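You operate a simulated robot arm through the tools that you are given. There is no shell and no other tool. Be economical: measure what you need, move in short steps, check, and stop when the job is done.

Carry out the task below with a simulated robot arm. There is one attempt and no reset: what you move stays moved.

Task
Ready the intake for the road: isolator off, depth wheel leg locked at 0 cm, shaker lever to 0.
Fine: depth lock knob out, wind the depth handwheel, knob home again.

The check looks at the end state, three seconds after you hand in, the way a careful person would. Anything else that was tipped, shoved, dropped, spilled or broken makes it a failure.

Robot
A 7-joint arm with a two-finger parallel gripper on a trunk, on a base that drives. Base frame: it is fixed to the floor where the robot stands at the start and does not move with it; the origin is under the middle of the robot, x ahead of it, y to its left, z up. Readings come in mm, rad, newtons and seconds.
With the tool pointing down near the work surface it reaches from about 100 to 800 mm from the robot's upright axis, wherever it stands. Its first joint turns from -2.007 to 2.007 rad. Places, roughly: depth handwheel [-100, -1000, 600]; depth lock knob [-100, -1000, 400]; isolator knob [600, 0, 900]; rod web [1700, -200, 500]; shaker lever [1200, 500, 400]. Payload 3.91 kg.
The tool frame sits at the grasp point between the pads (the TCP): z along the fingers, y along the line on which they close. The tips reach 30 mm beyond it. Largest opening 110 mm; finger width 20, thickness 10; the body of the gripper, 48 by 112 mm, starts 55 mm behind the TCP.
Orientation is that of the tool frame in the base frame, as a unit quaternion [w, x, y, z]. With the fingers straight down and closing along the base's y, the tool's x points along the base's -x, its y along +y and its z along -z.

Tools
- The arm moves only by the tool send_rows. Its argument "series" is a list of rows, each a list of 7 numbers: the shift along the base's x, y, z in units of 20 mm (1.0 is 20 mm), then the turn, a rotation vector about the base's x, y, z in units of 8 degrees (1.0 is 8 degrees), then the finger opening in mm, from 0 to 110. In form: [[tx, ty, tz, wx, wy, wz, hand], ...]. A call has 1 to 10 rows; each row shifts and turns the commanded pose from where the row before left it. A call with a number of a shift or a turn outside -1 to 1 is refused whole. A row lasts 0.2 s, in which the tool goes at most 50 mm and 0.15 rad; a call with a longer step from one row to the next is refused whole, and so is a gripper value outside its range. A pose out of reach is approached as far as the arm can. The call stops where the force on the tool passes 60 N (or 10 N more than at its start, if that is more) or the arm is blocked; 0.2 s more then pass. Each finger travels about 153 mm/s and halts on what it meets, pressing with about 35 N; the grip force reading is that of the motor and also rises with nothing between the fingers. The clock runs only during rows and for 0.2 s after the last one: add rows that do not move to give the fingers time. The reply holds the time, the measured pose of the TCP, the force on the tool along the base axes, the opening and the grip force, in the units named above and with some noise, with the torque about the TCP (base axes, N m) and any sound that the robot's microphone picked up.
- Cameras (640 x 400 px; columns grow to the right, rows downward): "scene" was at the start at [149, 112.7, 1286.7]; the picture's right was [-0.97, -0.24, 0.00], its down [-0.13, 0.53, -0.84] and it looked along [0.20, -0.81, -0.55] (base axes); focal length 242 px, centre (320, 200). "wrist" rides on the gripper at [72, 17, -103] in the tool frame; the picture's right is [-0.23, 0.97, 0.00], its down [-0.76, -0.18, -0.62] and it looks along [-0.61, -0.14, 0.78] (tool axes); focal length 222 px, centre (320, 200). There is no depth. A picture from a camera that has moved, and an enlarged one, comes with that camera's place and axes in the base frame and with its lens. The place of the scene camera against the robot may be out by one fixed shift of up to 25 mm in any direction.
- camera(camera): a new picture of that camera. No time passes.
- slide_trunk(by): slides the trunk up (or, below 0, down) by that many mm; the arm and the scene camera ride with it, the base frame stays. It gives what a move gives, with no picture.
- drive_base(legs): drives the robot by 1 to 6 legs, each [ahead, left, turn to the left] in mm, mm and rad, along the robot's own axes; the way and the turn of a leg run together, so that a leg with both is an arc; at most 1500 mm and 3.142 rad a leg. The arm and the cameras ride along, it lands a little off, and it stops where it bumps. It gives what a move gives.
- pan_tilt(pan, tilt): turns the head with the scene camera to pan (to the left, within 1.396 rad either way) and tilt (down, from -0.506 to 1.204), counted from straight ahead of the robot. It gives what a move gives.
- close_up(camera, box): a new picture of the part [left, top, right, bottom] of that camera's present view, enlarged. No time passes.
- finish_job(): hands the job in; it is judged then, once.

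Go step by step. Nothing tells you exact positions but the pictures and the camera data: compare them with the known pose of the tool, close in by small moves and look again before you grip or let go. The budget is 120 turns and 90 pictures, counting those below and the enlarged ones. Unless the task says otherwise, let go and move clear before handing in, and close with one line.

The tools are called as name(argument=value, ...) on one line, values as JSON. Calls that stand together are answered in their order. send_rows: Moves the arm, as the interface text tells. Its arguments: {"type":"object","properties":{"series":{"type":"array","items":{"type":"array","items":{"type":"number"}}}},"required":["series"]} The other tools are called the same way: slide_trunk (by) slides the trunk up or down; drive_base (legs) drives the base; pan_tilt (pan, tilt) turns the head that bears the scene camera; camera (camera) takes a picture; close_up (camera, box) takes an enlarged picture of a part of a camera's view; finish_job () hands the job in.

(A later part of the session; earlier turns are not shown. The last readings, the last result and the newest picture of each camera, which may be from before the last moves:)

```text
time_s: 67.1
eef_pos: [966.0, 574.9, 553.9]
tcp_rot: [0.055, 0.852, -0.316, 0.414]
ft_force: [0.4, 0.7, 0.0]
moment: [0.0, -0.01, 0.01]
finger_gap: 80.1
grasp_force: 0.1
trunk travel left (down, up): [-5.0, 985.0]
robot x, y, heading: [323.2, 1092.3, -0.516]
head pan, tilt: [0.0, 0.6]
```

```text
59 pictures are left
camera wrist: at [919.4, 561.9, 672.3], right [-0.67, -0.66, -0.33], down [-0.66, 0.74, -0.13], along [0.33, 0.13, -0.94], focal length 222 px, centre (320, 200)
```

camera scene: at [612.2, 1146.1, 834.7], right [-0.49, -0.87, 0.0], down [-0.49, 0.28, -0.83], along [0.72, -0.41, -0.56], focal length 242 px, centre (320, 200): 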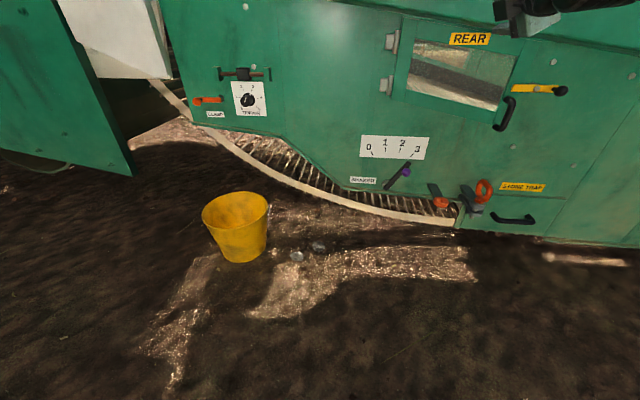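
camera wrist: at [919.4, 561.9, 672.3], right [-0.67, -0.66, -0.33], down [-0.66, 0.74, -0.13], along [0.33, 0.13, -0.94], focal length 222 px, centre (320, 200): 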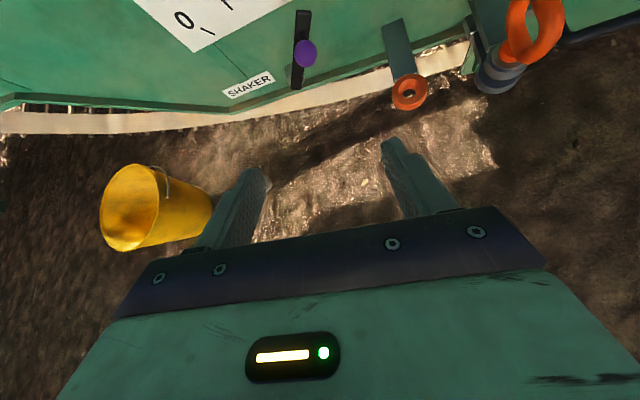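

Ball triangulated at (1179,460,404). Drive forward 180 mm and then approach by arm.

drive_base(legs=[[175, 0, 0]])

camera(camera="wrist")

```text
time_s: 68.6
eef_pos: [1122.5, 491.9, 553.9]
tcp_rot: [0.054, 0.852, -0.314, 0.414]
ft_force: [-0.9, 0.1, -0.6]
moment: [-0.01, -0.03, 0.01]
finger_gap: 80.2
grasp_force: 0.1
trunk travel left (down, up): [-5.0, 985.0]
robot x, y, heading: [477.0, 999.2, -0.51]
head pan, tilt: [0.0, 0.6]
```

```text
58 pictures are left
camera wrist: at [1077.2, 479.2, 672.6], right [-0.67, -0.67, -0.33], down [-0.67, 0.73, -0.13], along [0.33, 0.14, -0.93], focal length 222 px, centre (320, 200)
```

wrist: 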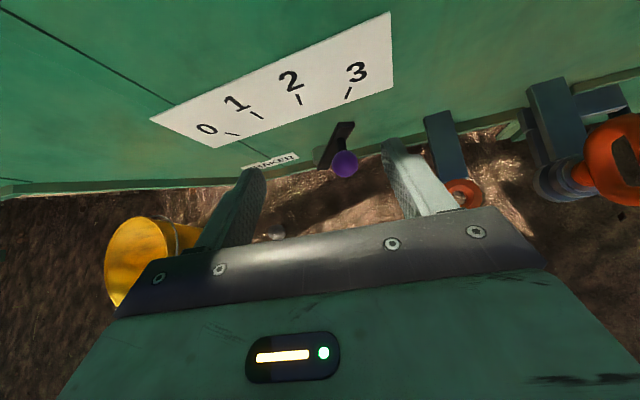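

Ball confirmed at (1181,462,404). Moving to a pre-grasp 70 mm back along the tool axis.

send_rows(series=[[0.1, -0.04, -0.87, 0, 0, 0, 80], [0.1, -0.04, -0.87, 0, 0, 0, 80], [0.1, -0.04, -0.87, 0, 0, 0, 80], [0.1, -0.04, -0.87, 0, 0, 0, 80], [0.1, -0.04, -0.87, 0, 0, 0, 80], [0.1, -0.04, -0.87, 0, 0, 0, 80], [0, 0, 0, 0, 0, 0, 80]])

camera(camera="wrist")

```text
time_s: 70.2
eef_pos: [1135.8, 489.3, 451.0]
tcp_rot: [0.053, 0.853, -0.313, 0.414]
ft_force: [0.3, -0.8, 0.3]
moment: [-0.03, 0.02, 0.03]
finger_gap: 79.8
grasp_force: 0.1
trunk travel left (down, up): [-5.0, 985.0]
robot x, y, heading: [481.5, 1001.6, -0.509]
head pan, tilt: [0.0, 0.6]
```

```text
57 pictures are left
camera wrist: at [1090.9, 475.4, 569.0], right [-0.67, -0.66, -0.33], down [-0.67, 0.73, -0.13], along [0.33, 0.14, -0.93], focal length 222 px, centre (320, 200)
```

wrist: 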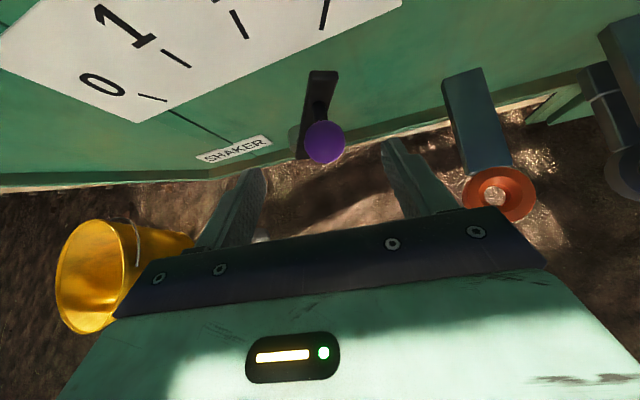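

Aligned. Advance 55 mm and close on the ball.

send_rows(series=[[0.61, -0.34, -0.6, 0, 0, 0, 80], [0.61, -0.34, -0.6, 0, 0, 0, 80], [0.61, -0.34, -0.6, 0, 0, 0, 80], [0, 0, 0, 0, 0, 0, 50], [0, 0, 0, 0, 0, 0, 50]])

camera(camera="wrist")

```text
time_s: 71.4
eef_pos: [1171.6, 468.2, 413.9]
tcp_rot: [0.053, 0.853, -0.314, 0.414]
ft_force: [0.0, -0.2, 0.3]
moment: [0.01, 0.02, -0.04]
finger_gap: 50.0
grasp_force: 0.0
trunk travel left (down, up): [-5.0, 985.0]
robot x, y, heading: [477.1, 998.9, -0.507]
head pan, tilt: [0.0, 0.6]
```

```text
56 pictures are left
camera wrist: at [1125.7, 453.4, 532.4], right [-0.67, -0.66, -0.33], down [-0.67, 0.73, -0.13], along [0.33, 0.14, -0.93], focal length 222 px, centre (320, 200)
```

wrist: 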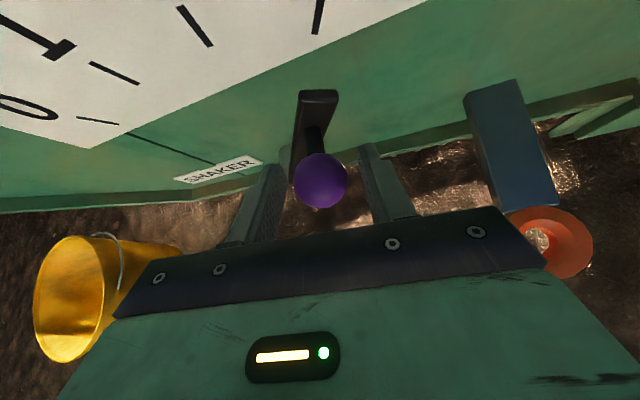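

Ball is between the pads. From the scale marks the lever turns from +27° to −27° about a pivot ~90 mm away, so I grip and follow the first half of that arc.

send_rows(series=[[0, 0, 0, 0, 0, 0, 25], [0, 0, 0, 0, 0, 0, 15], [0, 0, 0, 0, 0, 0, 15], [0.25, 0.416, 0.21, 0, 0, 0, 15], [0.263, 0.437, 0.155, 0, 0, 0, 15], [0.268, 0.446, 0.095, 0, 0, 0, 15], [0.273, 0.454, 0.03, 0, 0, 0, 15]])

camera(camera="wrist")

```text
time_s: 73.0
eef_pos: [1192.6, 499.1, 428.0]
tcp_rot: [0.054, 0.852, -0.314, 0.415]
ft_force: [10.3, -18.3, 5.7]
moment: [-0.47, 0.08, -0.16]
finger_gap: 33.2
grasp_force: 44.9
trunk travel left (down, up): [-5.0, 985.0]
robot x, y, heading: [481.0, 999.5, -0.506]
head pan, tilt: [0.0, 0.6]
```

```text
55 pictures are left
camera wrist: at [1146.5, 485.6, 544.3], right [-0.67, -0.66, -0.33], down [-0.66, 0.74, -0.13], along [0.33, 0.13, -0.93], focal length 222 px, centre (320, 200)
```

wrist: 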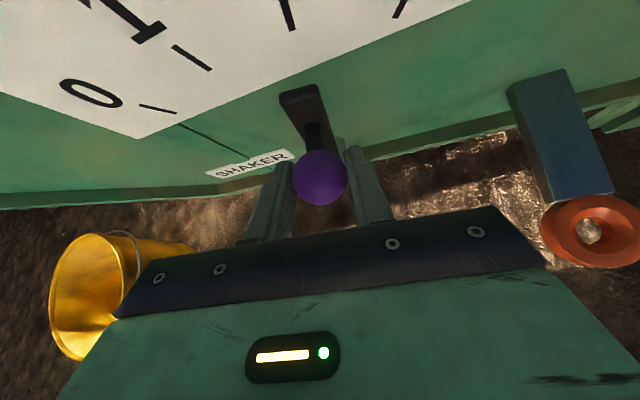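

Lever follows with modest force. Second half of the arc.

send_rows(series=[[0.273, 0.454, -0.03, 0, 0, 0, 15], [0.268, 0.446, -0.095, 0, 0, 0, 15], [0.263, 0.437, -0.155, 0, 0, 0, 15], [0.25, 0.416, -0.21, 0, 0, 0, 15]])

close_up(camera="scene", box=[330, 70, 490, 170])

camera(camera="wrist")

```text
time_s: 74.0
eef_pos: [1215.2, 537.0, 416.6]
tcp_rot: [0.053, 0.853, -0.313, 0.415]
ft_force: [15.0, -9.4, 18.0]
moment: [-0.16, 0.01, -0.01]
finger_gap: 33.2
grasp_force: 44.9
trunk travel left (down, up): [-5.0, 985.0]
robot x, y, heading: [481.1, 1003.7, -0.506]
head pan, tilt: [0.0, 0.6]
```

```text
4.00 times, centred on (410, 120) of scene
camera zoom: at [765.9, 1061.5, 664.9], right [-0.49, -0.87, 0.0], down [-0.49, 0.27, -0.83], along [0.72, -0.4, -0.56], focal length 969 px, centre (-40, 520)
```

zoom: 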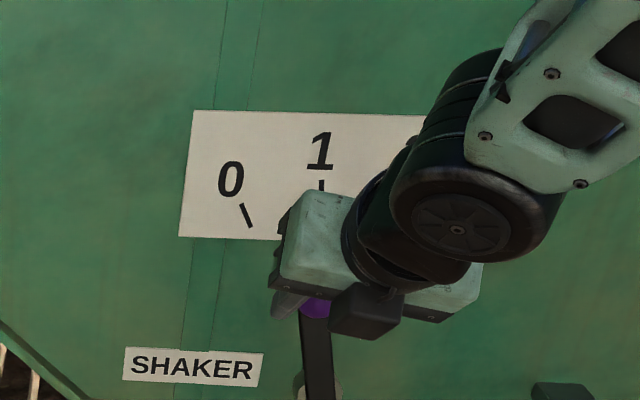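

```text
53 pictures are left
camera wrist: at [1168.3, 523.9, 535.1], right [-0.67, -0.67, -0.33], down [-0.67, 0.73, -0.13], along [0.33, 0.14, -0.93], focal length 222 px, centre (320, 200)
```

wrist: 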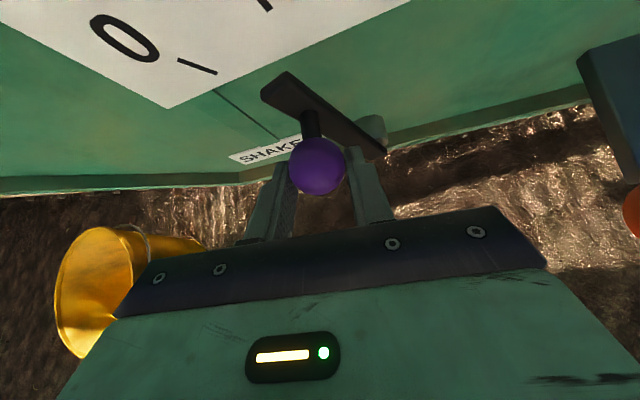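

Bar points between 1 and 0; a bit more is needed. Continue left in small steps.

send_rows(series=[[0.26, 0.43, -0.1, 0, 0, 0, 15], [0.26, 0.43, -0.15, 0, 0, 0, 15]])

camera(camera="wrist")

```text
time_s: 74.6
eef_pos: [1223.9, 555.5, 406.5]
tcp_rot: [0.054, 0.855, -0.314, 0.41]
ft_force: [5.6, -3.9, -6.1]
moment: [0.05, 0.29, 0.07]
finger_gap: 31.9
grasp_force: 45.0
trunk travel left (down, up): [-5.0, 985.0]
robot x, y, heading: [481.0, 999.2, -0.507]
head pan, tilt: [0.0, 0.6]
```

```text
52 pictures are left
camera wrist: at [1177.8, 541.6, 524.9], right [-0.67, -0.66, -0.33], down [-0.67, 0.73, -0.12], along [0.32, 0.14, -0.94], focal length 222 px, centre (320, 200)
```

wrist: 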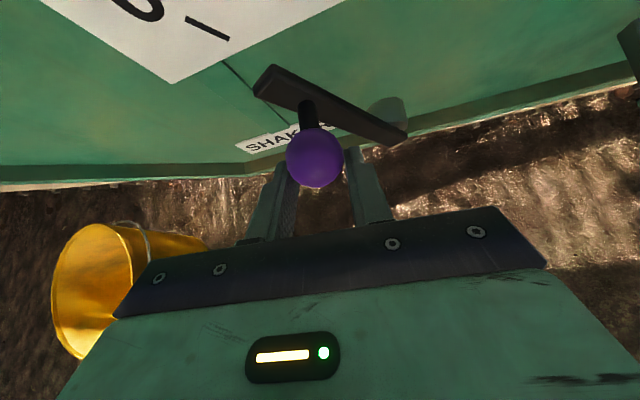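

Forces fell off, it feels seated in a detent. Release, back off and check the pointer.

send_rows(series=[[0, 0, 0, 0, 0, 0, 60], [0, 0, 0, 0, 0, 0, 70], [-0.67, 0.36, 0.65, 0, 0, 0, 80], [-0.67, 0.36, 0.65, 0, 0, 0, 80], [-0.67, 0.36, 0.65, 0, 0, 0, 80], [-0.67, 0.36, 0.65, 0, 0, 0, 80], [-0.67, 0.36, 0.65, 0, 0, 0, 80], [-0.67, 0.36, 0.65, 0, 0, 0, 80], [0, 0, 1, 0, 0, 0, 80], [0, 0, 1, 0, 0, 0, 80]])

camera(camera="wrist")

close_up(camera="scene", box=[330, 70, 490, 170])

```text
time_s: 76.8
eef_pos: [1143.2, 596.4, 525.6]
tcp_rot: [0.053, 0.853, -0.313, 0.414]
ft_force: [0.1, 0.4, -0.2]
moment: [0.05, 0.02, -0.02]
finger_gap: 80.0
grasp_force: 0.0
trunk travel left (down, up): [-5.0, 985.0]
robot x, y, heading: [477.9, 1002.1, -0.508]
head pan, tilt: [0.0, 0.6]
```

```text
51 pictures are left
camera wrist: at [1097.6, 583.0, 644.6], right [-0.67, -0.67, -0.33], down [-0.67, 0.73, -0.13], along [0.33, 0.14, -0.93], focal length 222 px, centre (320, 200)
```

wrist: 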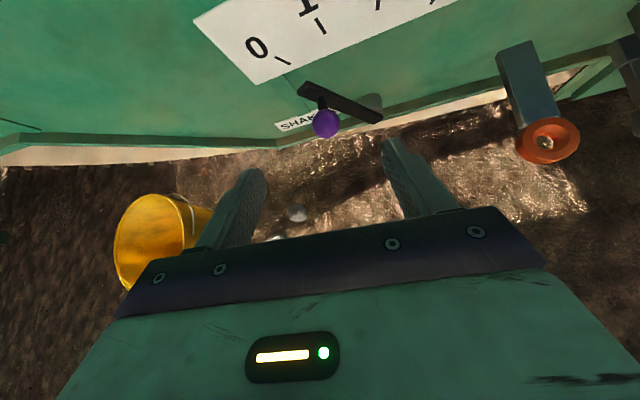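

```text
4.00 times, centred on (410, 120) of scene
camera zoom: at [766.1, 1061.4, 664.7], right [-0.49, -0.87, 0.0], down [-0.49, 0.28, -0.83], along [0.72, -0.4, -0.56], focal length 969 px, centre (-40, 520)
```

zoom: 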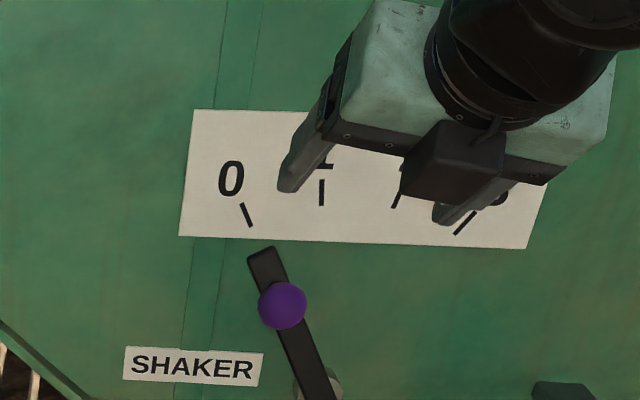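

Shaker lever is in line with 0. Now I back away and strafe right along the machine toward the depth wheel leg, then look.

drive_base(legs=[[-480, 0, 0], [0, -1250, 0]])

slide_trunk(by=350)

pan_tilt(pan=-0.6, tilt=0.5)

camera(camera="scene")

```text
time_s: 85.6
eef_pos: [62.1, -295.0, 526.0]
tcp_rot: [0.066, 0.843, -0.338, 0.413]
ft_force: [-0.2, 0.4, 0.0]
moment: [-0.01, -0.01, 0.02]
finger_gap: 80.0
grasp_force: 0.1
trunk travel left (down, up): [-5.0, 985.0]
robot x, y, heading: [-578.8, 147.5, -0.568]
head pan, tilt: [0.0, 0.6]
```

```text
time_s: 89.0
eef_pos: [60.8, -295.8, 876.1]
tcp_rot: [0.065, 0.843, -0.339, 0.412]
ft_force: [0.5, -0.2, 0.2]
moment: [0.0, 0.0, 0.02]
finger_gap: 80.0
grasp_force: 0.0
trunk travel left (down, up): [-355.0, 635.0]
robot x, y, heading: [-576.4, 148.6, -0.57]
head pan, tilt: [0.0, 0.6]
```

```text
time_s: 90.0
eef_pos: [62.0, -295.4, 875.6]
tcp_rot: [0.066, 0.843, -0.339, 0.413]
ft_force: [0.5, -0.4, 0.5]
moment: [0.01, 0.01, 0.01]
finger_gap: 80.0
grasp_force: 0.1
trunk travel left (down, up): [-355.0, 635.0]
robot x, y, heading: [-576.6, 149.1, -0.569]
head pan, tilt: [-0.6, 0.499]
```

```text
49 pictures are left
camera scene: at [-325.5, 154.5, 1023.8], right [-0.92, -0.39, 0.0], down [-0.19, 0.44, -0.88], along [0.34, -0.81, -0.48], focal length 242 px, centre (320, 200)
```

scene: 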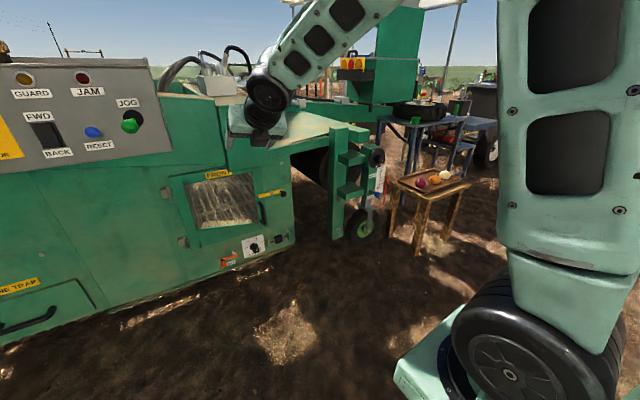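

close_up(camera="scene", box=[310, 140, 438, 220])

```text
5.00 times, centred on (374, 180) of scene
camera zoom: at [-325.5, 154.5, 1023.8], right [-0.92, -0.39, 0.0], down [-0.19, 0.44, -0.88], along [0.34, -0.81, -0.48], focal length 1211 px, centre (50, 300)
```

zoom: 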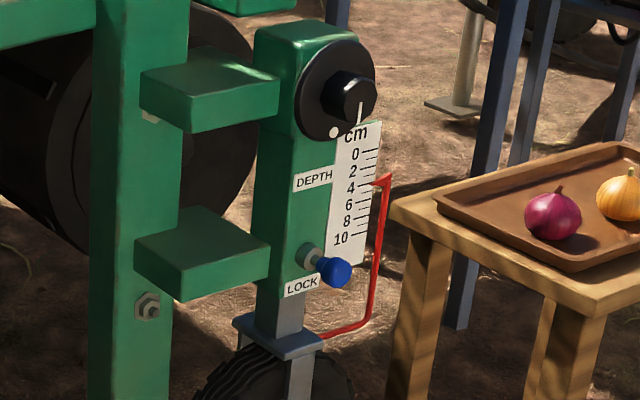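

The depth leg has a black handwheel with hub, a cm scale (pointer near 3.3), and a blue lock knob; a small table with onions stands to its right. I'll strafe closer and look again.

drive_base(legs=[[-120, 0, 0], [0, -450, 0]])

pan_tilt(pan=-0.3, tilt=0.5)

camera(camera="scene")

camera(camera="wrist")

```text
time_s: 93.6
eef_pos: [-282.8, -612.0, 876.4]
tcp_rot: [0.065, 0.844, -0.336, 0.413]
ft_force: [1.0, 0.6, -0.6]
moment: [0.02, -0.01, 0.01]
finger_gap: 80.2
grasp_force: 0.0
trunk travel left (down, up): [-355.0, 635.0]
robot x, y, heading: [-925.0, -171.2, -0.556]
head pan, tilt: [-0.6, 0.499]
```

```text
time_s: 94.4
eef_pos: [-281.9, -611.7, 876.5]
tcp_rot: [0.064, 0.844, -0.336, 0.413]
ft_force: [0.3, 0.4, -0.5]
moment: [-0.01, 0.01, -0.05]
finger_gap: 80.0
grasp_force: 0.0
trunk travel left (down, up): [-355.0, 635.0]
robot x, y, heading: [-925.5, -170.1, -0.569]
head pan, tilt: [-0.3, 0.499]
```

```text
47 pictures are left
camera scene: at [-649.1, -149.3, 1023.8], right [-0.76, -0.65, 0.0], down [-0.31, 0.36, -0.88], along [0.57, -0.67, -0.48], focal length 242 px, centre (320, 200)
```

scene: 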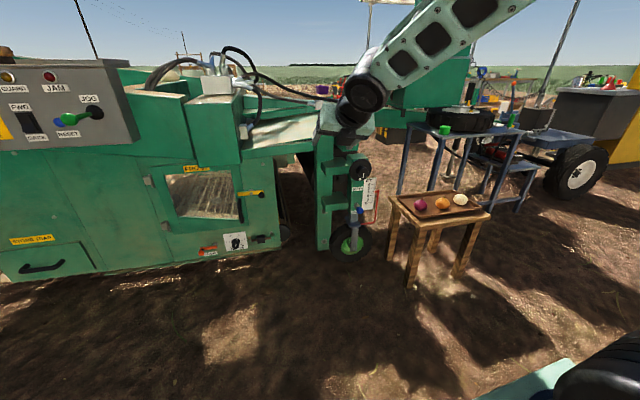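

```text
46 pictures are left
camera wrist: at [-328.3, -622.1, 994.5], right [-0.7, -0.63, -0.33], down [-0.63, 0.77, -0.13], along [0.33, 0.12, -0.93], focal length 222 px, centre (320, 200)
```

wrist: 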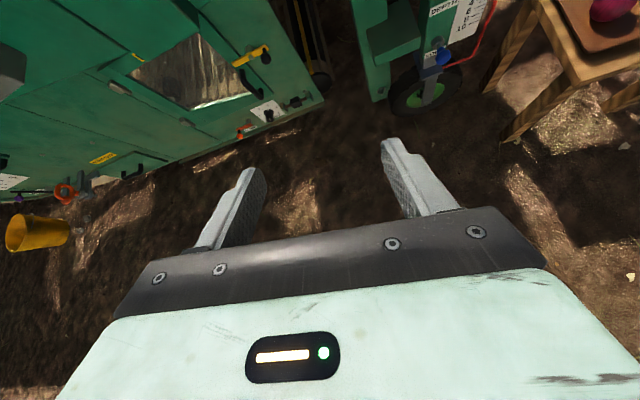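

close_up(camera="scene", box=[300, 140, 428, 220])

close_up(camera="wrist", box=[330, 0, 522, 120])

```text
5.00 times, centred on (364, 180) of scene
camera zoom: at [-649.1, -149.3, 1023.8], right [-0.76, -0.65, 0.0], down [-0.31, 0.36, -0.88], along [0.57, -0.67, -0.48], focal length 1211 px, centre (100, 300)
```

zoom: 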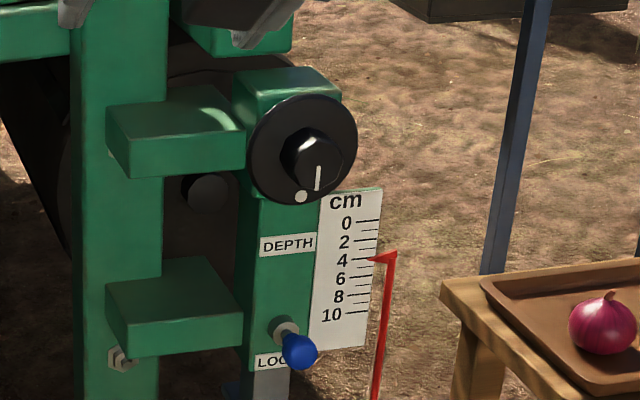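

```text
3.33 times, centred on (426, 60) of wrist
camera zoom: at [-328.3, -622.1, 994.5], right [-0.7, -0.63, -0.33], down [-0.63, 0.77, -0.13], along [0.33, 0.12, -0.93], focal length 740 px, centre (-33, 667)
```

zoom: 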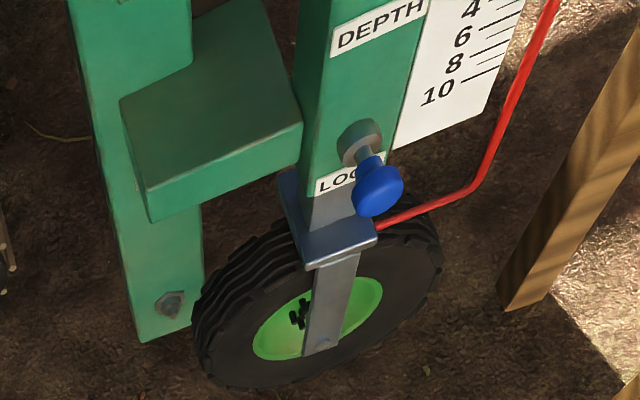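

Depth leg face normal ≈(-0.71,0.70,0); handwheel centre ≈(-136,-1028,604), blue lock ball ≈(-150,-1015,425), the table edge is ~190 mm right of the approach line. I'll turn to face it, go forward and lower the trunk.

drive_base(legs=[[0, 20, -0.21], [190, 0, 0]])

slide_trunk(by=-345)

camera(camera="wrist")

```text
time_s: 96.7
eef_pos: [-242.8, -857.8, 876.1]
tcp_rot: [0.109, 0.803, -0.425, 0.404]
ft_force: [-0.2, -0.8, -0.4]
moment: [0.02, 0.04, -0.03]
finger_gap: 80.1
grasp_force: 0.1
trunk travel left (down, up): [-355.0, 635.0]
robot x, y, heading: [-777.7, -292.7, -0.777]
head pan, tilt: [-0.3, 0.499]
```

```text
time_s: 100.1
eef_pos: [-242.1, -855.4, 530.2]
tcp_rot: [0.109, 0.803, -0.426, 0.403]
ft_force: [-0.1, -0.3, -0.3]
moment: [-0.01, 0.0, -0.02]
finger_gap: 80.2
grasp_force: 0.0
trunk travel left (down, up): [-10.0, 980.0]
robot x, y, heading: [-774.9, -289.0, -0.777]
head pan, tilt: [-0.3, 0.499]
```

```text
43 pictures are left
camera wrist: at [-290.9, -856.9, 649.5], right [-0.82, -0.46, -0.33], down [-0.45, 0.89, -0.13], along [0.35, 0.04, -0.93], focal length 222 px, centre (320, 200)
```

wrist: 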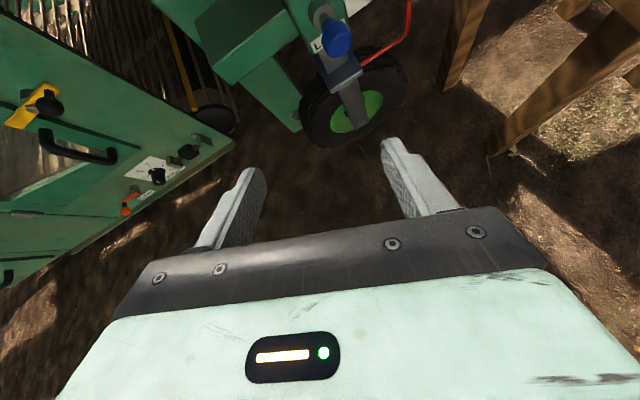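

Ball about (-147,-1008,443). With the camera side up the wrist camera could hit the handwheel hub, so I'll roll the tool back (camera to the right), and pitch it toward horizontal.

send_rows(series=[[0, 0, 0, 0.554, -0.518, -0.653, 80], [0, 0, 0, 0.554, -0.518, -0.653, 80], [0, 0, 0, 0.554, -0.518, -0.653, 80], [0, 0, 0, 0.554, -0.518, -0.653, 80], [0, 0, 0, 0.554, -0.518, -0.653, 80], [0, 0, 0, 0.554, -0.518, -0.653, 80], [0, 0, 0, 0.554, -0.518, -0.653, 80], [0, 0, 0, 0.554, -0.518, -0.653, 80], [0, 0, 0, 0.554, -0.518, -0.653, 80], [0, 0, 0, 0.554, -0.518, -0.653, 80]])

send_rows(series=[[0, 0, -0.3, -0.683, -0.731, 0, 80], [0, 0, -0.3, -0.683, -0.731, 0, 80], [0, 0, -0.3, -0.683, -0.731, 0, 80], [0, 0, -0.3, -0.683, -0.731, 0, 80], [0, 0, -0.3, 0, 0, 0, 80]])

camera(camera="wrist")

```text
time_s: 102.3
eef_pos: [-243.2, -856.1, 531.4]
tcp_rot: [0.175, -0.34, 0.843, -0.379]
ft_force: [0.5, -0.1, 0.5]
moment: [0.0, -0.01, 0.01]
finger_gap: 79.9
grasp_force: 0.0
trunk travel left (down, up): [-10.0, 980.0]
robot x, y, heading: [-776.7, -288.6, -0.777]
head pan, tilt: [-0.3, 0.499]
```

```text
time_s: 103.5
eef_pos: [-258.6, -872.1, 491.8]
tcp_rot: [0.194, -0.287, 0.764, -0.544]
ft_force: [0.9, 0.9, -1.1]
moment: [0.03, 0.0, 0.0]
finger_gap: 80.0
grasp_force: 0.1
out of reach, approached as far as the arm can: row 1, 2, 3
trunk travel left (down, up): [-10.0, 980.0]
robot x, y, heading: [-777.9, -290.8, -0.779]
head pan, tilt: [-0.3, 0.499]
```

```text
42 pictures are left
camera wrist: at [-381.3, -841.3, 512.3], right [-0.05, 0.38, -0.92], down [0.24, 0.9, 0.36], along [0.97, -0.2, -0.14], focal length 222 px, centre (320, 200)
```

wrist: 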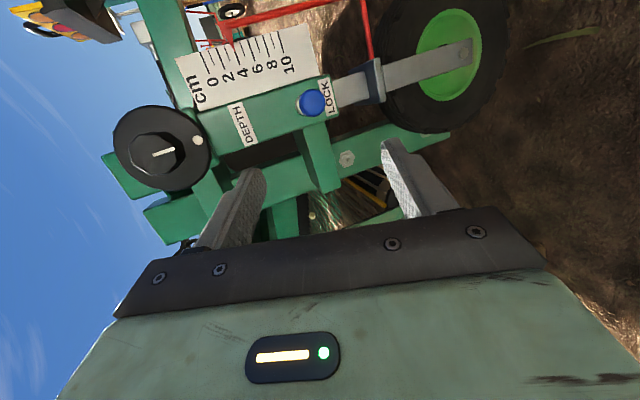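

Clear view of the leg. Zooming to read the knob axis and details.

close_up(camera="wrist", box=[100, 20, 356, 180])

```text
2.50 times, centred on (228, 100) of wrist
camera zoom: at [-381.3, -841.3, 512.3], right [-0.05, 0.38, -0.92], down [0.24, 0.9, 0.36], along [0.97, -0.2, -0.14], focal length 555 px, centre (550, 450)
```

zoom: 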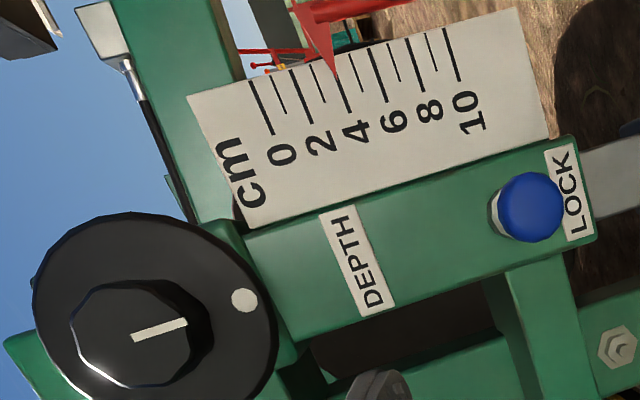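

Pointer reads exactly 4 cm. Lock knob triangulates at (-141,-1011,440), axis yaw ≈ -39°. Moving to a pre-grasp with yaw corrected.

send_rows(series=[[0.59, -0.9, -0.26, 0, 0, 0.5, 70], [0.59, -0.9, -0.26, 0, 0, 0.5, 70], [0.59, -0.9, -0.26, 0, 0, 0.35, 70], [0.59, -0.9, -0.26, 0, 0, 0, 70], [0.59, -0.9, -0.26, 0, 0, 0, 70], [0, 0, 0, 0, 0, 0, 70]])

camera(camera="wrist")

```text
time_s: 104.9
eef_pos: [-199.7, -963.3, 468.3]
tcp_rot: [0.244, -0.359, 0.733, -0.523]
ft_force: [0.5, 0.2, -0.7]
moment: [0.0, 0.0, 0.01]
finger_gap: 70.1
grasp_force: 0.2
trunk travel left (down, up): [-10.0, 980.0]
robot x, y, heading: [-774.9, -288.3, -0.78]
head pan, tilt: [-0.3, 0.499]
```

```text
40 pictures are left
camera wrist: at [-326.0, -955.6, 488.7], right [-0.12, 0.37, -0.92], down [0.07, 0.93, 0.36], along [0.99, -0.02, -0.14], focal length 222 px, centre (320, 200)
```

wrist: 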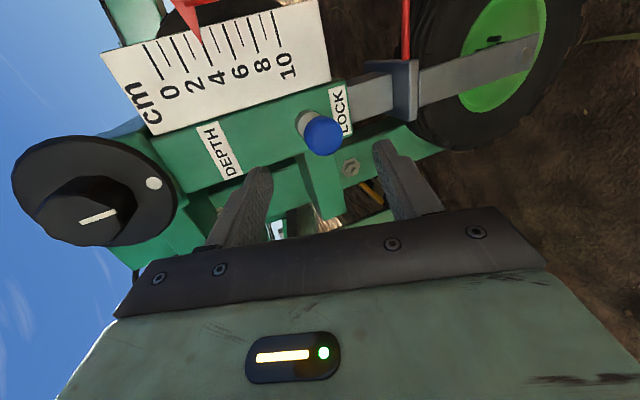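

On line. Advance and close on the lock knob.

send_rows(series=[[0.62, -0.51, -0.3, 0, 0, 0, 70], [0.62, -0.51, -0.3, 0, 0, 0, 70], [0.62, -0.51, -0.3, 0, 0, 0, 70], [0.62, -0.51, -0.3, 0, 0, 0, 70], [0, 0, 0, 0, 0, 0, 50], [0, 0, 0, 0, 0, 0, 50]])

camera(camera="wrist")

```text
time_s: 106.3
eef_pos: [-151.1, -1005.1, 443.8]
tcp_rot: [0.245, -0.359, 0.733, -0.523]
ft_force: [0.0, -0.2, 0.1]
moment: [-0.02, 0.03, 0.01]
finger_gap: 50.1
grasp_force: 0.1
trunk travel left (down, up): [-10.0, 980.0]
robot x, y, heading: [-776.2, -287.1, -0.775]
head pan, tilt: [-0.3, 0.499]
```

```text
39 pictures are left
camera wrist: at [-276.2, -997.7, 463.2], right [-0.12, 0.37, -0.92], down [0.07, 0.93, 0.36], along [0.99, -0.02, -0.14], focal length 222 px, centre (320, 200)
```

wrist: 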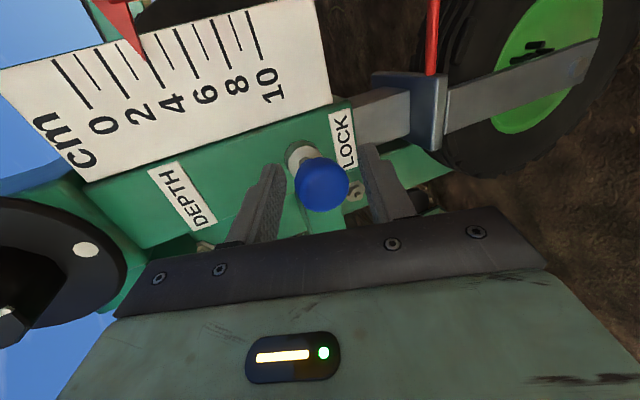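

send_rows(series=[[0, 0, 0, 0, 0, 0, 25], [0, 0, 0, 0, 0, 0, 15], [0, 0, 0, 0, 0, 0, 15], [-0.2, 0.16, 0, 0, 0, 0, 15], [-0.2, 0.16, 0, 0, 0, 0, 15], [-0.2, 0.16, 0, 0, 0, 0, 15]])

camera(camera="wrist")

```text
time_s: 107.7
eef_pos: [-163.5, -996.7, 443.4]
tcp_rot: [0.242, -0.357, 0.735, -0.523]
ft_force: [-5.2, -8.2, -4.5]
moment: [0.13, -0.27, 0.98]
finger_gap: 34.5
grasp_force: 45.4
trunk travel left (down, up): [-10.0, 980.0]
robot x, y, heading: [-775.6, -288.7, -0.775]
head pan, tilt: [-0.3, 0.499]
```

```text
38 pictures are left
camera wrist: at [-288.6, -988.2, 462.7], right [-0.12, 0.37, -0.92], down [0.07, 0.93, 0.36], along [0.99, -0.02, -0.14], focal length 222 px, centre (320, 200)
```

wrist: 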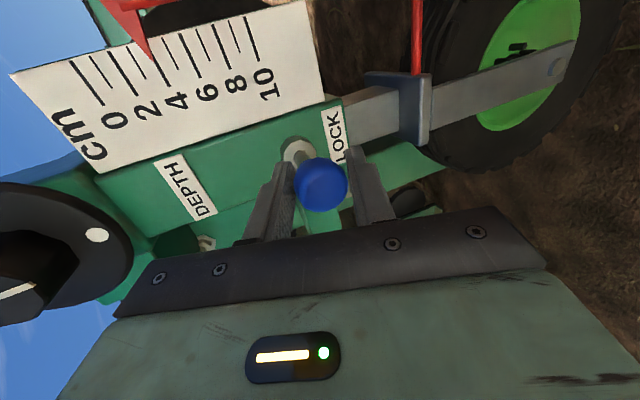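

The knob follows. Pull on until it meets its stop.

send_rows(series=[[-0.15, 0.12, 0, 0, 0, 0, 15], [-0.15, 0.12, 0, 0, 0, 0, 15], [-0.15, 0.12, 0, 0, 0, 0, 15]])

camera(camera="wrist")

```text
time_s: 108.5
eef_pos: [-171.8, -989.8, 441.0]
tcp_rot: [0.242, -0.356, 0.735, -0.524]
ft_force: [-15.2, -17.3, -10.2]
moment: [0.1, -0.2, 0.69]
finger_gap: 34.2
grasp_force: 45.3
trunk travel left (down, up): [-10.0, 980.0]
robot x, y, heading: [-777.3, -287.2, -0.779]
head pan, tilt: [-0.3, 0.499]
```

```text
37 pictures are left
camera wrist: at [-297.9, -981.1, 462.8], right [-0.12, 0.37, -0.92], down [0.07, 0.93, 0.36], along [0.99, -0.02, -0.14], focal length 222 px, centre (320, 200)
```

wrist: 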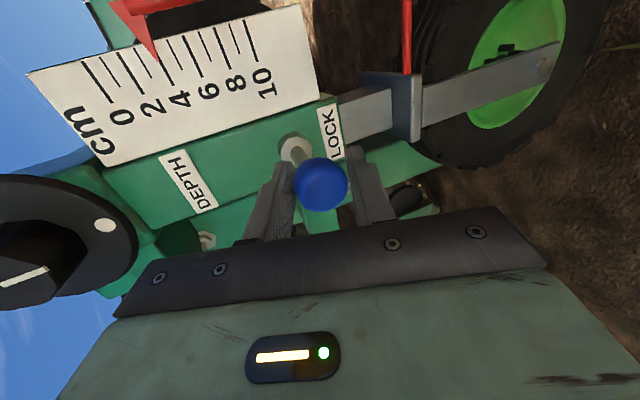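

Force is sideways rather than along the pull, so the axis yaw is nearer -31°. I relieve the side load and pull a little more.

send_rows(series=[[-0.1, -0.13, 0.05, 0, 0, 0, 15], [0, 0, 0, 0, 0, 0, 15]])

send_rows(series=[[-0.17, 0.1, 0, 0, 0, 0, 15], [-0.17, 0.1, 0, 0, 0, 0, 15]])

```text
time_s: 109.1
eef_pos: [-172.1, -988.6, 442.1]
tcp_rot: [0.243, -0.359, 0.734, -0.523]
ft_force: [-8.4, -5.4, -17.9]
moment: [-0.39, 0.11, -1.23]
finger_gap: 34.4
grasp_force: 44.9
trunk travel left (down, up): [-10.0, 980.0]
robot x, y, heading: [-778.1, -290.0, -0.778]
head pan, tilt: [-0.3, 0.499]
```

```text
time_s: 109.7
eef_pos: [-178.1, -984.3, 443.2]
tcp_rot: [0.245, -0.359, 0.733, -0.523]
ft_force: [21.5, -15.3, -18.1]
moment: [-0.16, -0.21, -0.04]
finger_gap: 34.3
grasp_force: 45.0
trunk travel left (down, up): [-10.0, 980.0]
robot x, y, heading: [-774.0, -288.5, -0.776]
head pan, tilt: [-0.3, 0.499]
```

Now resistance is axial (26 N): it's at its out stop. Release, back off and look whether it stays out.

send_rows(series=[[0, 0, 0, 0, 0, 0, 60], [0, 0, 0, 0, 0, 0, 70], [-0.73, 0.59, 0.33, 0, 0, 0, 70], [-0.73, 0.59, 0.33, 0, 0, 0, 70], [-0.73, 0.59, 0.33, 0, 0, 0, 70], [-0.73, 0.59, 0.33, 0, 0, 0, 70]])

camera(camera="wrist")

```text
time_s: 111.1
eef_pos: [-238.5, -940.1, 467.3]
tcp_rot: [0.244, -0.358, 0.734, -0.523]
ft_force: [0.2, 0.1, -0.6]
moment: [0.0, 0.0, 0.0]
finger_gap: 70.0
grasp_force: 0.0
trunk travel left (down, up): [-10.0, 980.0]
robot x, y, heading: [-774.3, -286.1, -0.774]
head pan, tilt: [-0.3, 0.499]
```

```text
36 pictures are left
camera wrist: at [-363.8, -932.6, 489.0], right [-0.12, 0.37, -0.92], down [0.07, 0.93, 0.36], along [0.99, -0.02, -0.14], focal length 222 px, centre (320, 200)
```

wrist: 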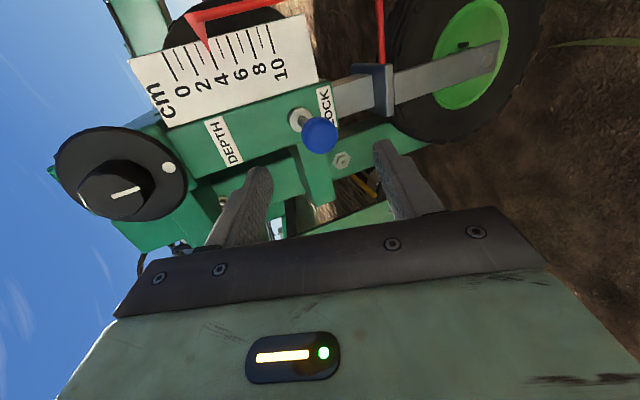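

Lock knob stays out (~35 mm). Now rise to the handwheel hub height with the tool leveled and yawed to the axis.

send_rows(series=[[-0.3, 0.2, 1, -0.3, -0.4, 0.1, 80], [-0.3, 0.2, 1, -0.3, -0.4, 0.1, 80], [0, 0, 1, -0.3, -0.4, 0.1, 80], [0, 0, 1, -0.3, -0.4, 0.1, 80], [0, 0, 1, -0.24, -0.3, 0.1, 80], [0, 0, 1, 0, 0, 0.1, 80], [0, 0, 1, 0, 0, 0.1, 80], [0, 0, 1, 0, 0, 0, 80], [0, 0, 0, 0, 0, 0, 80]])

camera(camera="wrist")

```text
time_s: 113.1
eef_pos: [-251.5, -931.6, 629.4]
tcp_rot: [-0.328, 0.343, -0.621, 0.624]
ft_force: [-0.2, -0.4, 0.3]
moment: [-0.03, -0.01, 0.0]
finger_gap: 80.1
grasp_force: 0.1
trunk travel left (down, up): [-10.0, 980.0]
robot x, y, heading: [-773.0, -287.0, -0.775]
head pan, tilt: [-0.3, 0.499]
```

```text
35 pictures are left
camera wrist: at [-378.1, -936.5, 615.9], right [0.11, 0.18, -0.98], down [-0.1, 0.98, 0.17], along [0.99, 0.08, 0.12], focal length 222 px, centre (320, 200)
```

wrist: 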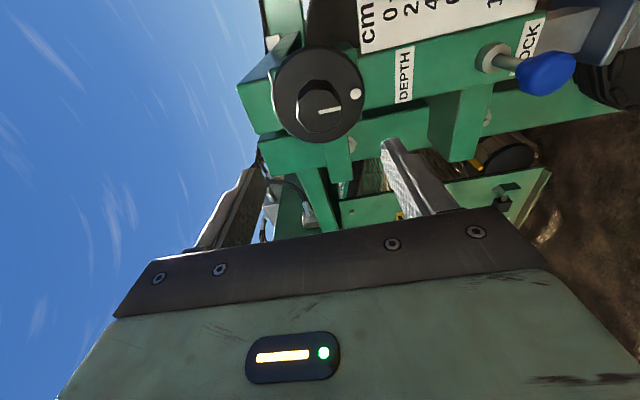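

close_up(camera="wrist", box=[260, 30, 388, 110])

```text
5.00 times, centred on (324, 70) of wrist
camera zoom: at [-378.1, -936.5, 615.9], right [0.11, 0.18, -0.98], down [-0.1, 0.98, 0.17], along [0.99, 0.08, 0.12], focal length 1111 px, centre (300, 850)
```

zoom: 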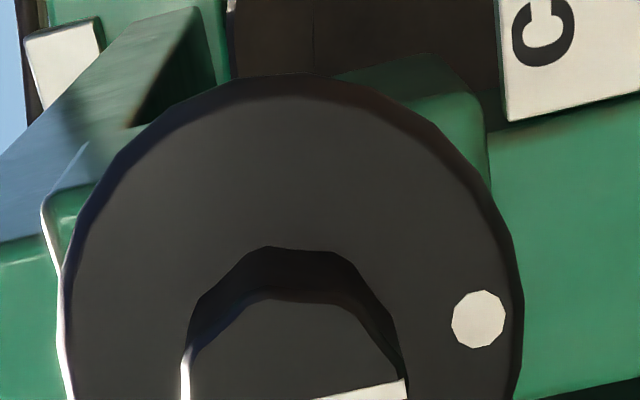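

Hub front at (-143,-1008,630), axis yaw ≈ -37°. Line up 60 mm in front of it.

send_rows(series=[[0.75, -0.5, 0, 0, 0, -0.45, 80], [0.75, -0.5, 0.02, 0, 0, 0, 80], [0.75, -0.5, 0.02, 0, 0, 0, 80], [0.75, -0.5, 0, 0, 0, 0, 80], [0, 0, 0, 0, 0, 0, 80]])

camera(camera="wrist")

camera(camera="scene")

```text
time_s: 114.3
eef_pos: [-189.3, -972.7, 631.4]
tcp_rot: [-0.309, 0.323, -0.632, 0.633]
ft_force: [-0.3, 0.9, -0.7]
moment: [0.02, -0.01, -0.01]
finger_gap: 80.1
grasp_force: 0.1
trunk travel left (down, up): [-10.0, 980.0]
robot x, y, heading: [-776.9, -290.7, -0.781]
head pan, tilt: [-0.3, 0.499]
```

```text
33 pictures are left
camera wrist: at [-315.2, -970.0, 616.3], right [0.12, 0.17, -0.98], down [-0.04, 0.99, 0.17], along [0.99, 0.02, 0.12], focal length 222 px, centre (320, 200)
```

wrist: 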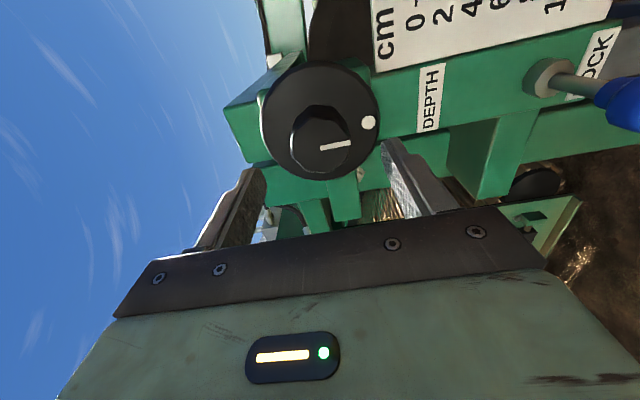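

```text
32 pictures are left
camera scene: at [-501.9, -329.3, 678.8], right [-0.88, -0.47, 0.0], down [-0.23, 0.42, -0.88], along [0.41, -0.77, -0.48], focal length 242 px, centre (320, 200)
```

scene: 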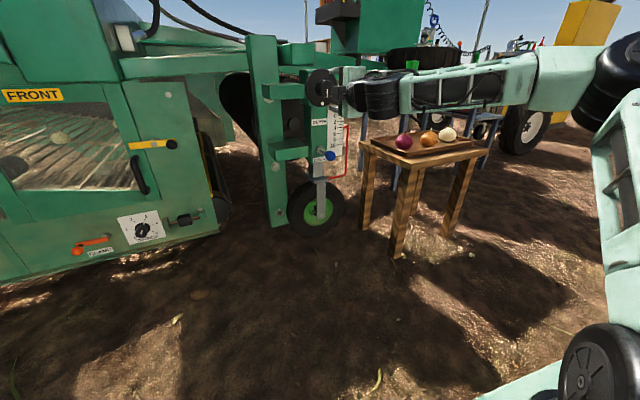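

Aligned laterally. Advance 56 mm with fingers open and look.

send_rows(series=[[0.56, -0.42, -0.03, 0, 0, 0, 80], [0.56, -0.42, -0.03, 0, 0, 0, 80], [0.56, -0.42, -0.03, 0, 0, 0, 80], [0.56, -0.42, 0, 0, 0, 0, 80], [0, 0, 0, 0, 0, 0, 55], [0, 0, 0, 0, 0, 0, 55]])

camera(camera="wrist")

close_up(camera="scene", box=[280, 60, 376, 180])

```text
time_s: 115.7
eef_pos: [-146.4, -1004.7, 628.5]
tcp_rot: [-0.308, 0.323, -0.633, 0.633]
ft_force: [-0.4, 0.3, 0.0]
moment: [0.0, 0.01, 0.03]
finger_gap: 55.0
grasp_force: 0.0
trunk travel left (down, up): [-10.0, 980.0]
robot x, y, heading: [-778.7, -286.9, -0.78]
head pan, tilt: [-0.3, 0.499]
```

```text
31 pictures are left
camera wrist: at [-273.4, -1001.4, 614.0], right [0.12, 0.17, -0.98], down [-0.04, 0.99, 0.17], along [0.99, 0.02, 0.12], focal length 222 px, centre (320, 200)
```

wrist: 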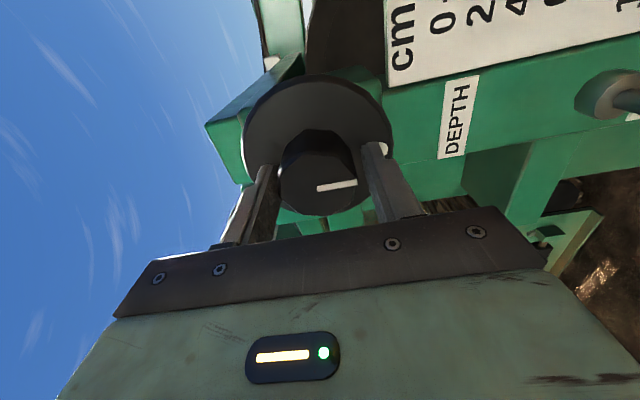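

```text
3.33 times, centred on (328, 120) of scene
camera zoom: at [-501.9, -329.3, 678.8], right [-0.88, -0.47, 0.0], down [-0.23, 0.42, -0.88], along [0.41, -0.77, -0.48], focal length 807 px, centre (293, 467)
```

zoom: 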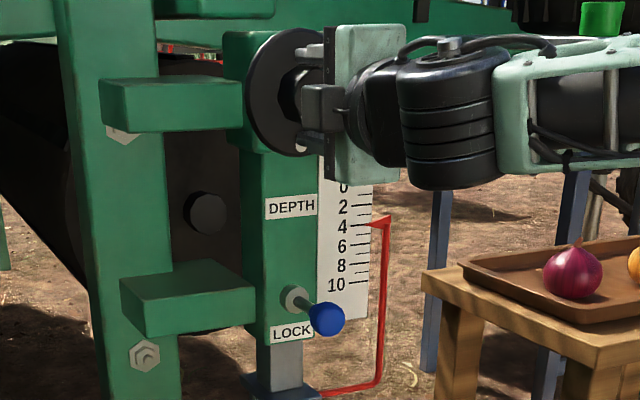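

Scene close-up shows the scale and pointer at 4. Grip the hub and try 80° counter-clockwise to learn direction and pitch.

send_rows(series=[[0, 0, 0, 0, 0, 0, 35], [0, 0, 0, 0, 0, 0, 20], [0, 0, 0, 0, 0, 0, 20]])

send_rows(series=[[0, 0, 0, -0.8, 0.6, 0, 20], [0, 0, 0, -0.8, 0.6, 0, 20], [0, 0, 0, -0.8, 0.6, 0, 20], [0, 0, 0, -0.8, 0.6, 0, 20], [0, 0, 0, -0.8, 0.6, 0, 20], [0, 0, 0, -0.8, 0.6, 0, 20], [0, 0, 0, -0.8, 0.6, 0, 20], [0, 0, 0, -0.8, 0.6, 0, 20], [0, 0, 0, -0.8, 0.6, 0, 20], [0, 0, 0, -0.8, 0.6, 0, 20]])

close_up(camera="scene", box=[280, 60, 376, 180])

```text
time_s: 116.5
eef_pos: [-147.2, -1004.7, 629.8]
tcp_rot: [-0.308, 0.323, -0.631, 0.635]
ft_force: [10.6, -9.1, 11.5]
moment: [-0.87, -1.15, 0.12]
finger_gap: 47.7
grasp_force: 45.7
trunk travel left (down, up): [-10.0, 980.0]
robot x, y, heading: [-780.0, -289.3, -0.774]
head pan, tilt: [-0.3, 0.499]
```

```text
time_s: 118.7
eef_pos: [-146.3, -1005.9, 628.6]
tcp_rot: [0.176, 0.65, -0.278, 0.685]
ft_force: [-31.3, 11.5, 9.7]
moment: [-0.31, -0.58, 0.87]
finger_gap: 48.2
grasp_force: 44.9
trunk travel left (down, up): [-10.0, 980.0]
robot x, y, heading: [-779.9, -288.9, -0.776]
head pan, tilt: [-0.3, 0.499]
```

```text
3.33 times, centred on (328, 120) of scene
camera zoom: at [-502.6, -329.0, 679.1], right [-0.88, -0.47, 0.0], down [-0.23, 0.42, -0.88], along [0.42, -0.77, -0.48], focal length 807 px, centre (293, 467)
```

zoom: 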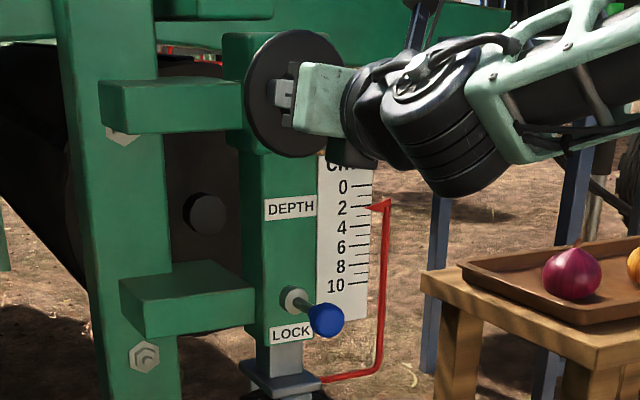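

Counter-clockwise raises it: 80° moved the pointer from 4 to about 2. Regrip by rotating back with open fingers around the hub.

send_rows(series=[[0, 0, 0, 0, 0, 0, 70], [0, 0, 0, 0, 0, 0, 70]])

send_rows(series=[[0, 0, 0, 0.8, -0.6, 0, 70], [0, 0, 0, 0.8, -0.6, 0, 70], [0, 0, 0, 0.8, -0.6, 0, 70], [0, 0, 0, 0.8, -0.6, 0, 70], [0, 0, 0, 0.8, -0.6, 0, 70], [0, 0, 0, 0.8, -0.6, 0, 70], [0, 0, 0, 0.8, -0.6, 0, 70], [0, 0, 0, 0.8, -0.6, 0, 70], [0, 0, 0, 0.8, -0.6, 0, 70], [0, 0, 0, 0.8, -0.6, 0, 70]])

camera(camera="wrist")

close_up(camera="scene", box=[280, 60, 376, 180])

```text
time_s: 119.3
eef_pos: [-144.9, -1005.3, 627.3]
tcp_rot: [0.174, 0.651, -0.278, 0.685]
ft_force: [0.4, -0.8, -0.1]
moment: [-0.03, -0.01, -0.01]
finger_gap: 69.9
grasp_force: 0.0
trunk travel left (down, up): [-10.0, 980.0]
robot x, y, heading: [-776.4, -287.0, -0.781]
head pan, tilt: [-0.3, 0.499]
```

```text
time_s: 121.5
eef_pos: [-145.0, -1005.6, 629.5]
tcp_rot: [-0.308, 0.322, -0.632, 0.633]
ft_force: [-0.2, 0.1, -0.8]
moment: [-0.01, 0.01, 0.02]
finger_gap: 70.0
grasp_force: 0.0
trunk travel left (down, up): [-10.0, 980.0]
robot x, y, heading: [-773.8, -291.3, -0.779]
head pan, tilt: [-0.3, 0.499]
```

```text
28 pictures are left
camera wrist: at [-272.3, -1000.9, 614.6], right [0.12, 0.17, -0.98], down [-0.04, 0.98, 0.17], along [0.99, 0.02, 0.12], focal length 222 px, centre (320, 200)
```

wrist: 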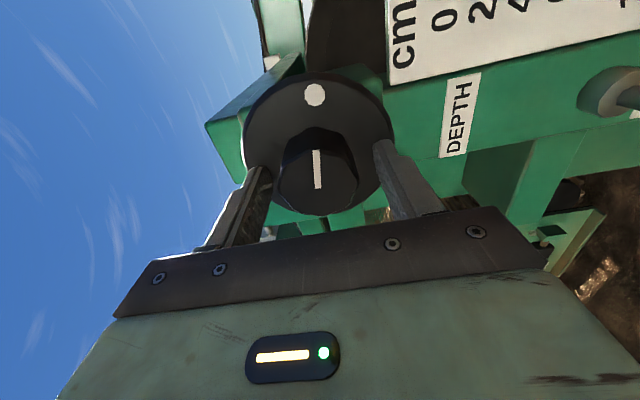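

```text
3.33 times, centred on (328, 120) of scene
camera zoom: at [-501.9, -329.3, 678.8], right [-0.88, -0.47, 0.0], down [-0.23, 0.42, -0.88], along [0.41, -0.77, -0.48], focal length 807 px, centre (293, 467)
```

zoom: 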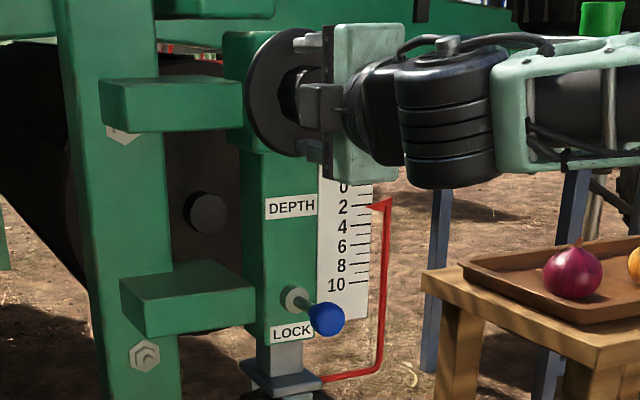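

Position held at ~2. Second 80° stroke.

send_rows(series=[[0, 0, 0, 0, 0, 0, 35], [0, 0, 0, 0, 0, 0, 20], [0, 0, 0, 0, 0, 0, 20]])

send_rows(series=[[0, 0, 0, -0.8, 0.6, 0, 20], [0, 0, 0, -0.8, 0.6, 0, 20], [0, 0, 0, -0.8, 0.6, 0, 20], [0, 0, 0, -0.8, 0.6, 0, 20], [0, 0, 0, -0.8, 0.6, 0, 20], [0, 0, 0, -0.8, 0.6, 0, 20], [0, 0, 0, -0.8, 0.6, 0, 20], [0, 0, 0, -0.8, 0.6, 0, 20], [0, 0, 0, -0.8, 0.6, 0, 20], [0, 0, 0, -0.8, 0.6, 0, 20]])

close_up(camera="scene", box=[312, 90, 376, 130])

```text
time_s: 122.3
eef_pos: [-146.3, -1005.9, 630.2]
tcp_rot: [-0.309, 0.323, -0.632, 0.634]
ft_force: [4.9, -4.7, 5.4]
moment: [-0.64, -0.84, 0.09]
finger_gap: 47.0
grasp_force: 44.5
trunk travel left (down, up): [-10.0, 980.0]
robot x, y, heading: [-776.4, -287.6, -0.776]
head pan, tilt: [-0.3, 0.499]
```

```text
time_s: 124.5
eef_pos: [-146.0, -1005.2, 629.3]
tcp_rot: [0.175, 0.651, -0.276, 0.685]
ft_force: [-1.9, -6.9, 0.2]
moment: [-0.65, -0.97, 1.06]
finger_gap: 46.6
grasp_force: 45.4
trunk travel left (down, up): [-10.0, 980.0]
robot x, y, heading: [-774.9, -289.3, -0.779]
head pan, tilt: [-0.3, 0.499]
```

```text
10.00 times, centred on (344, 110) of scene
camera zoom: at [-501.9, -329.4, 678.8], right [-0.88, -0.47, 0.0], down [-0.23, 0.42, -0.88], along [0.41, -0.77, -0.48], focal length 2422 px, centre (80, 1100)
```

zoom: 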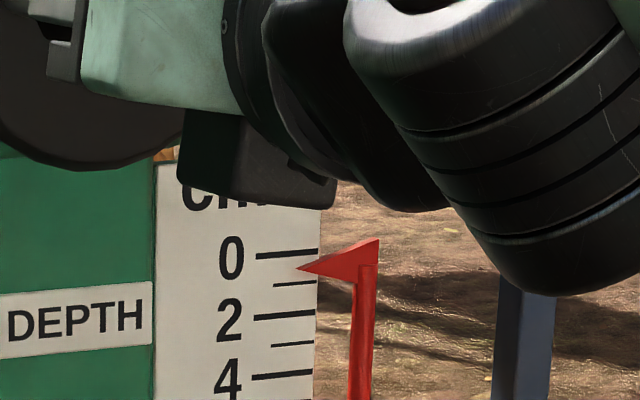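

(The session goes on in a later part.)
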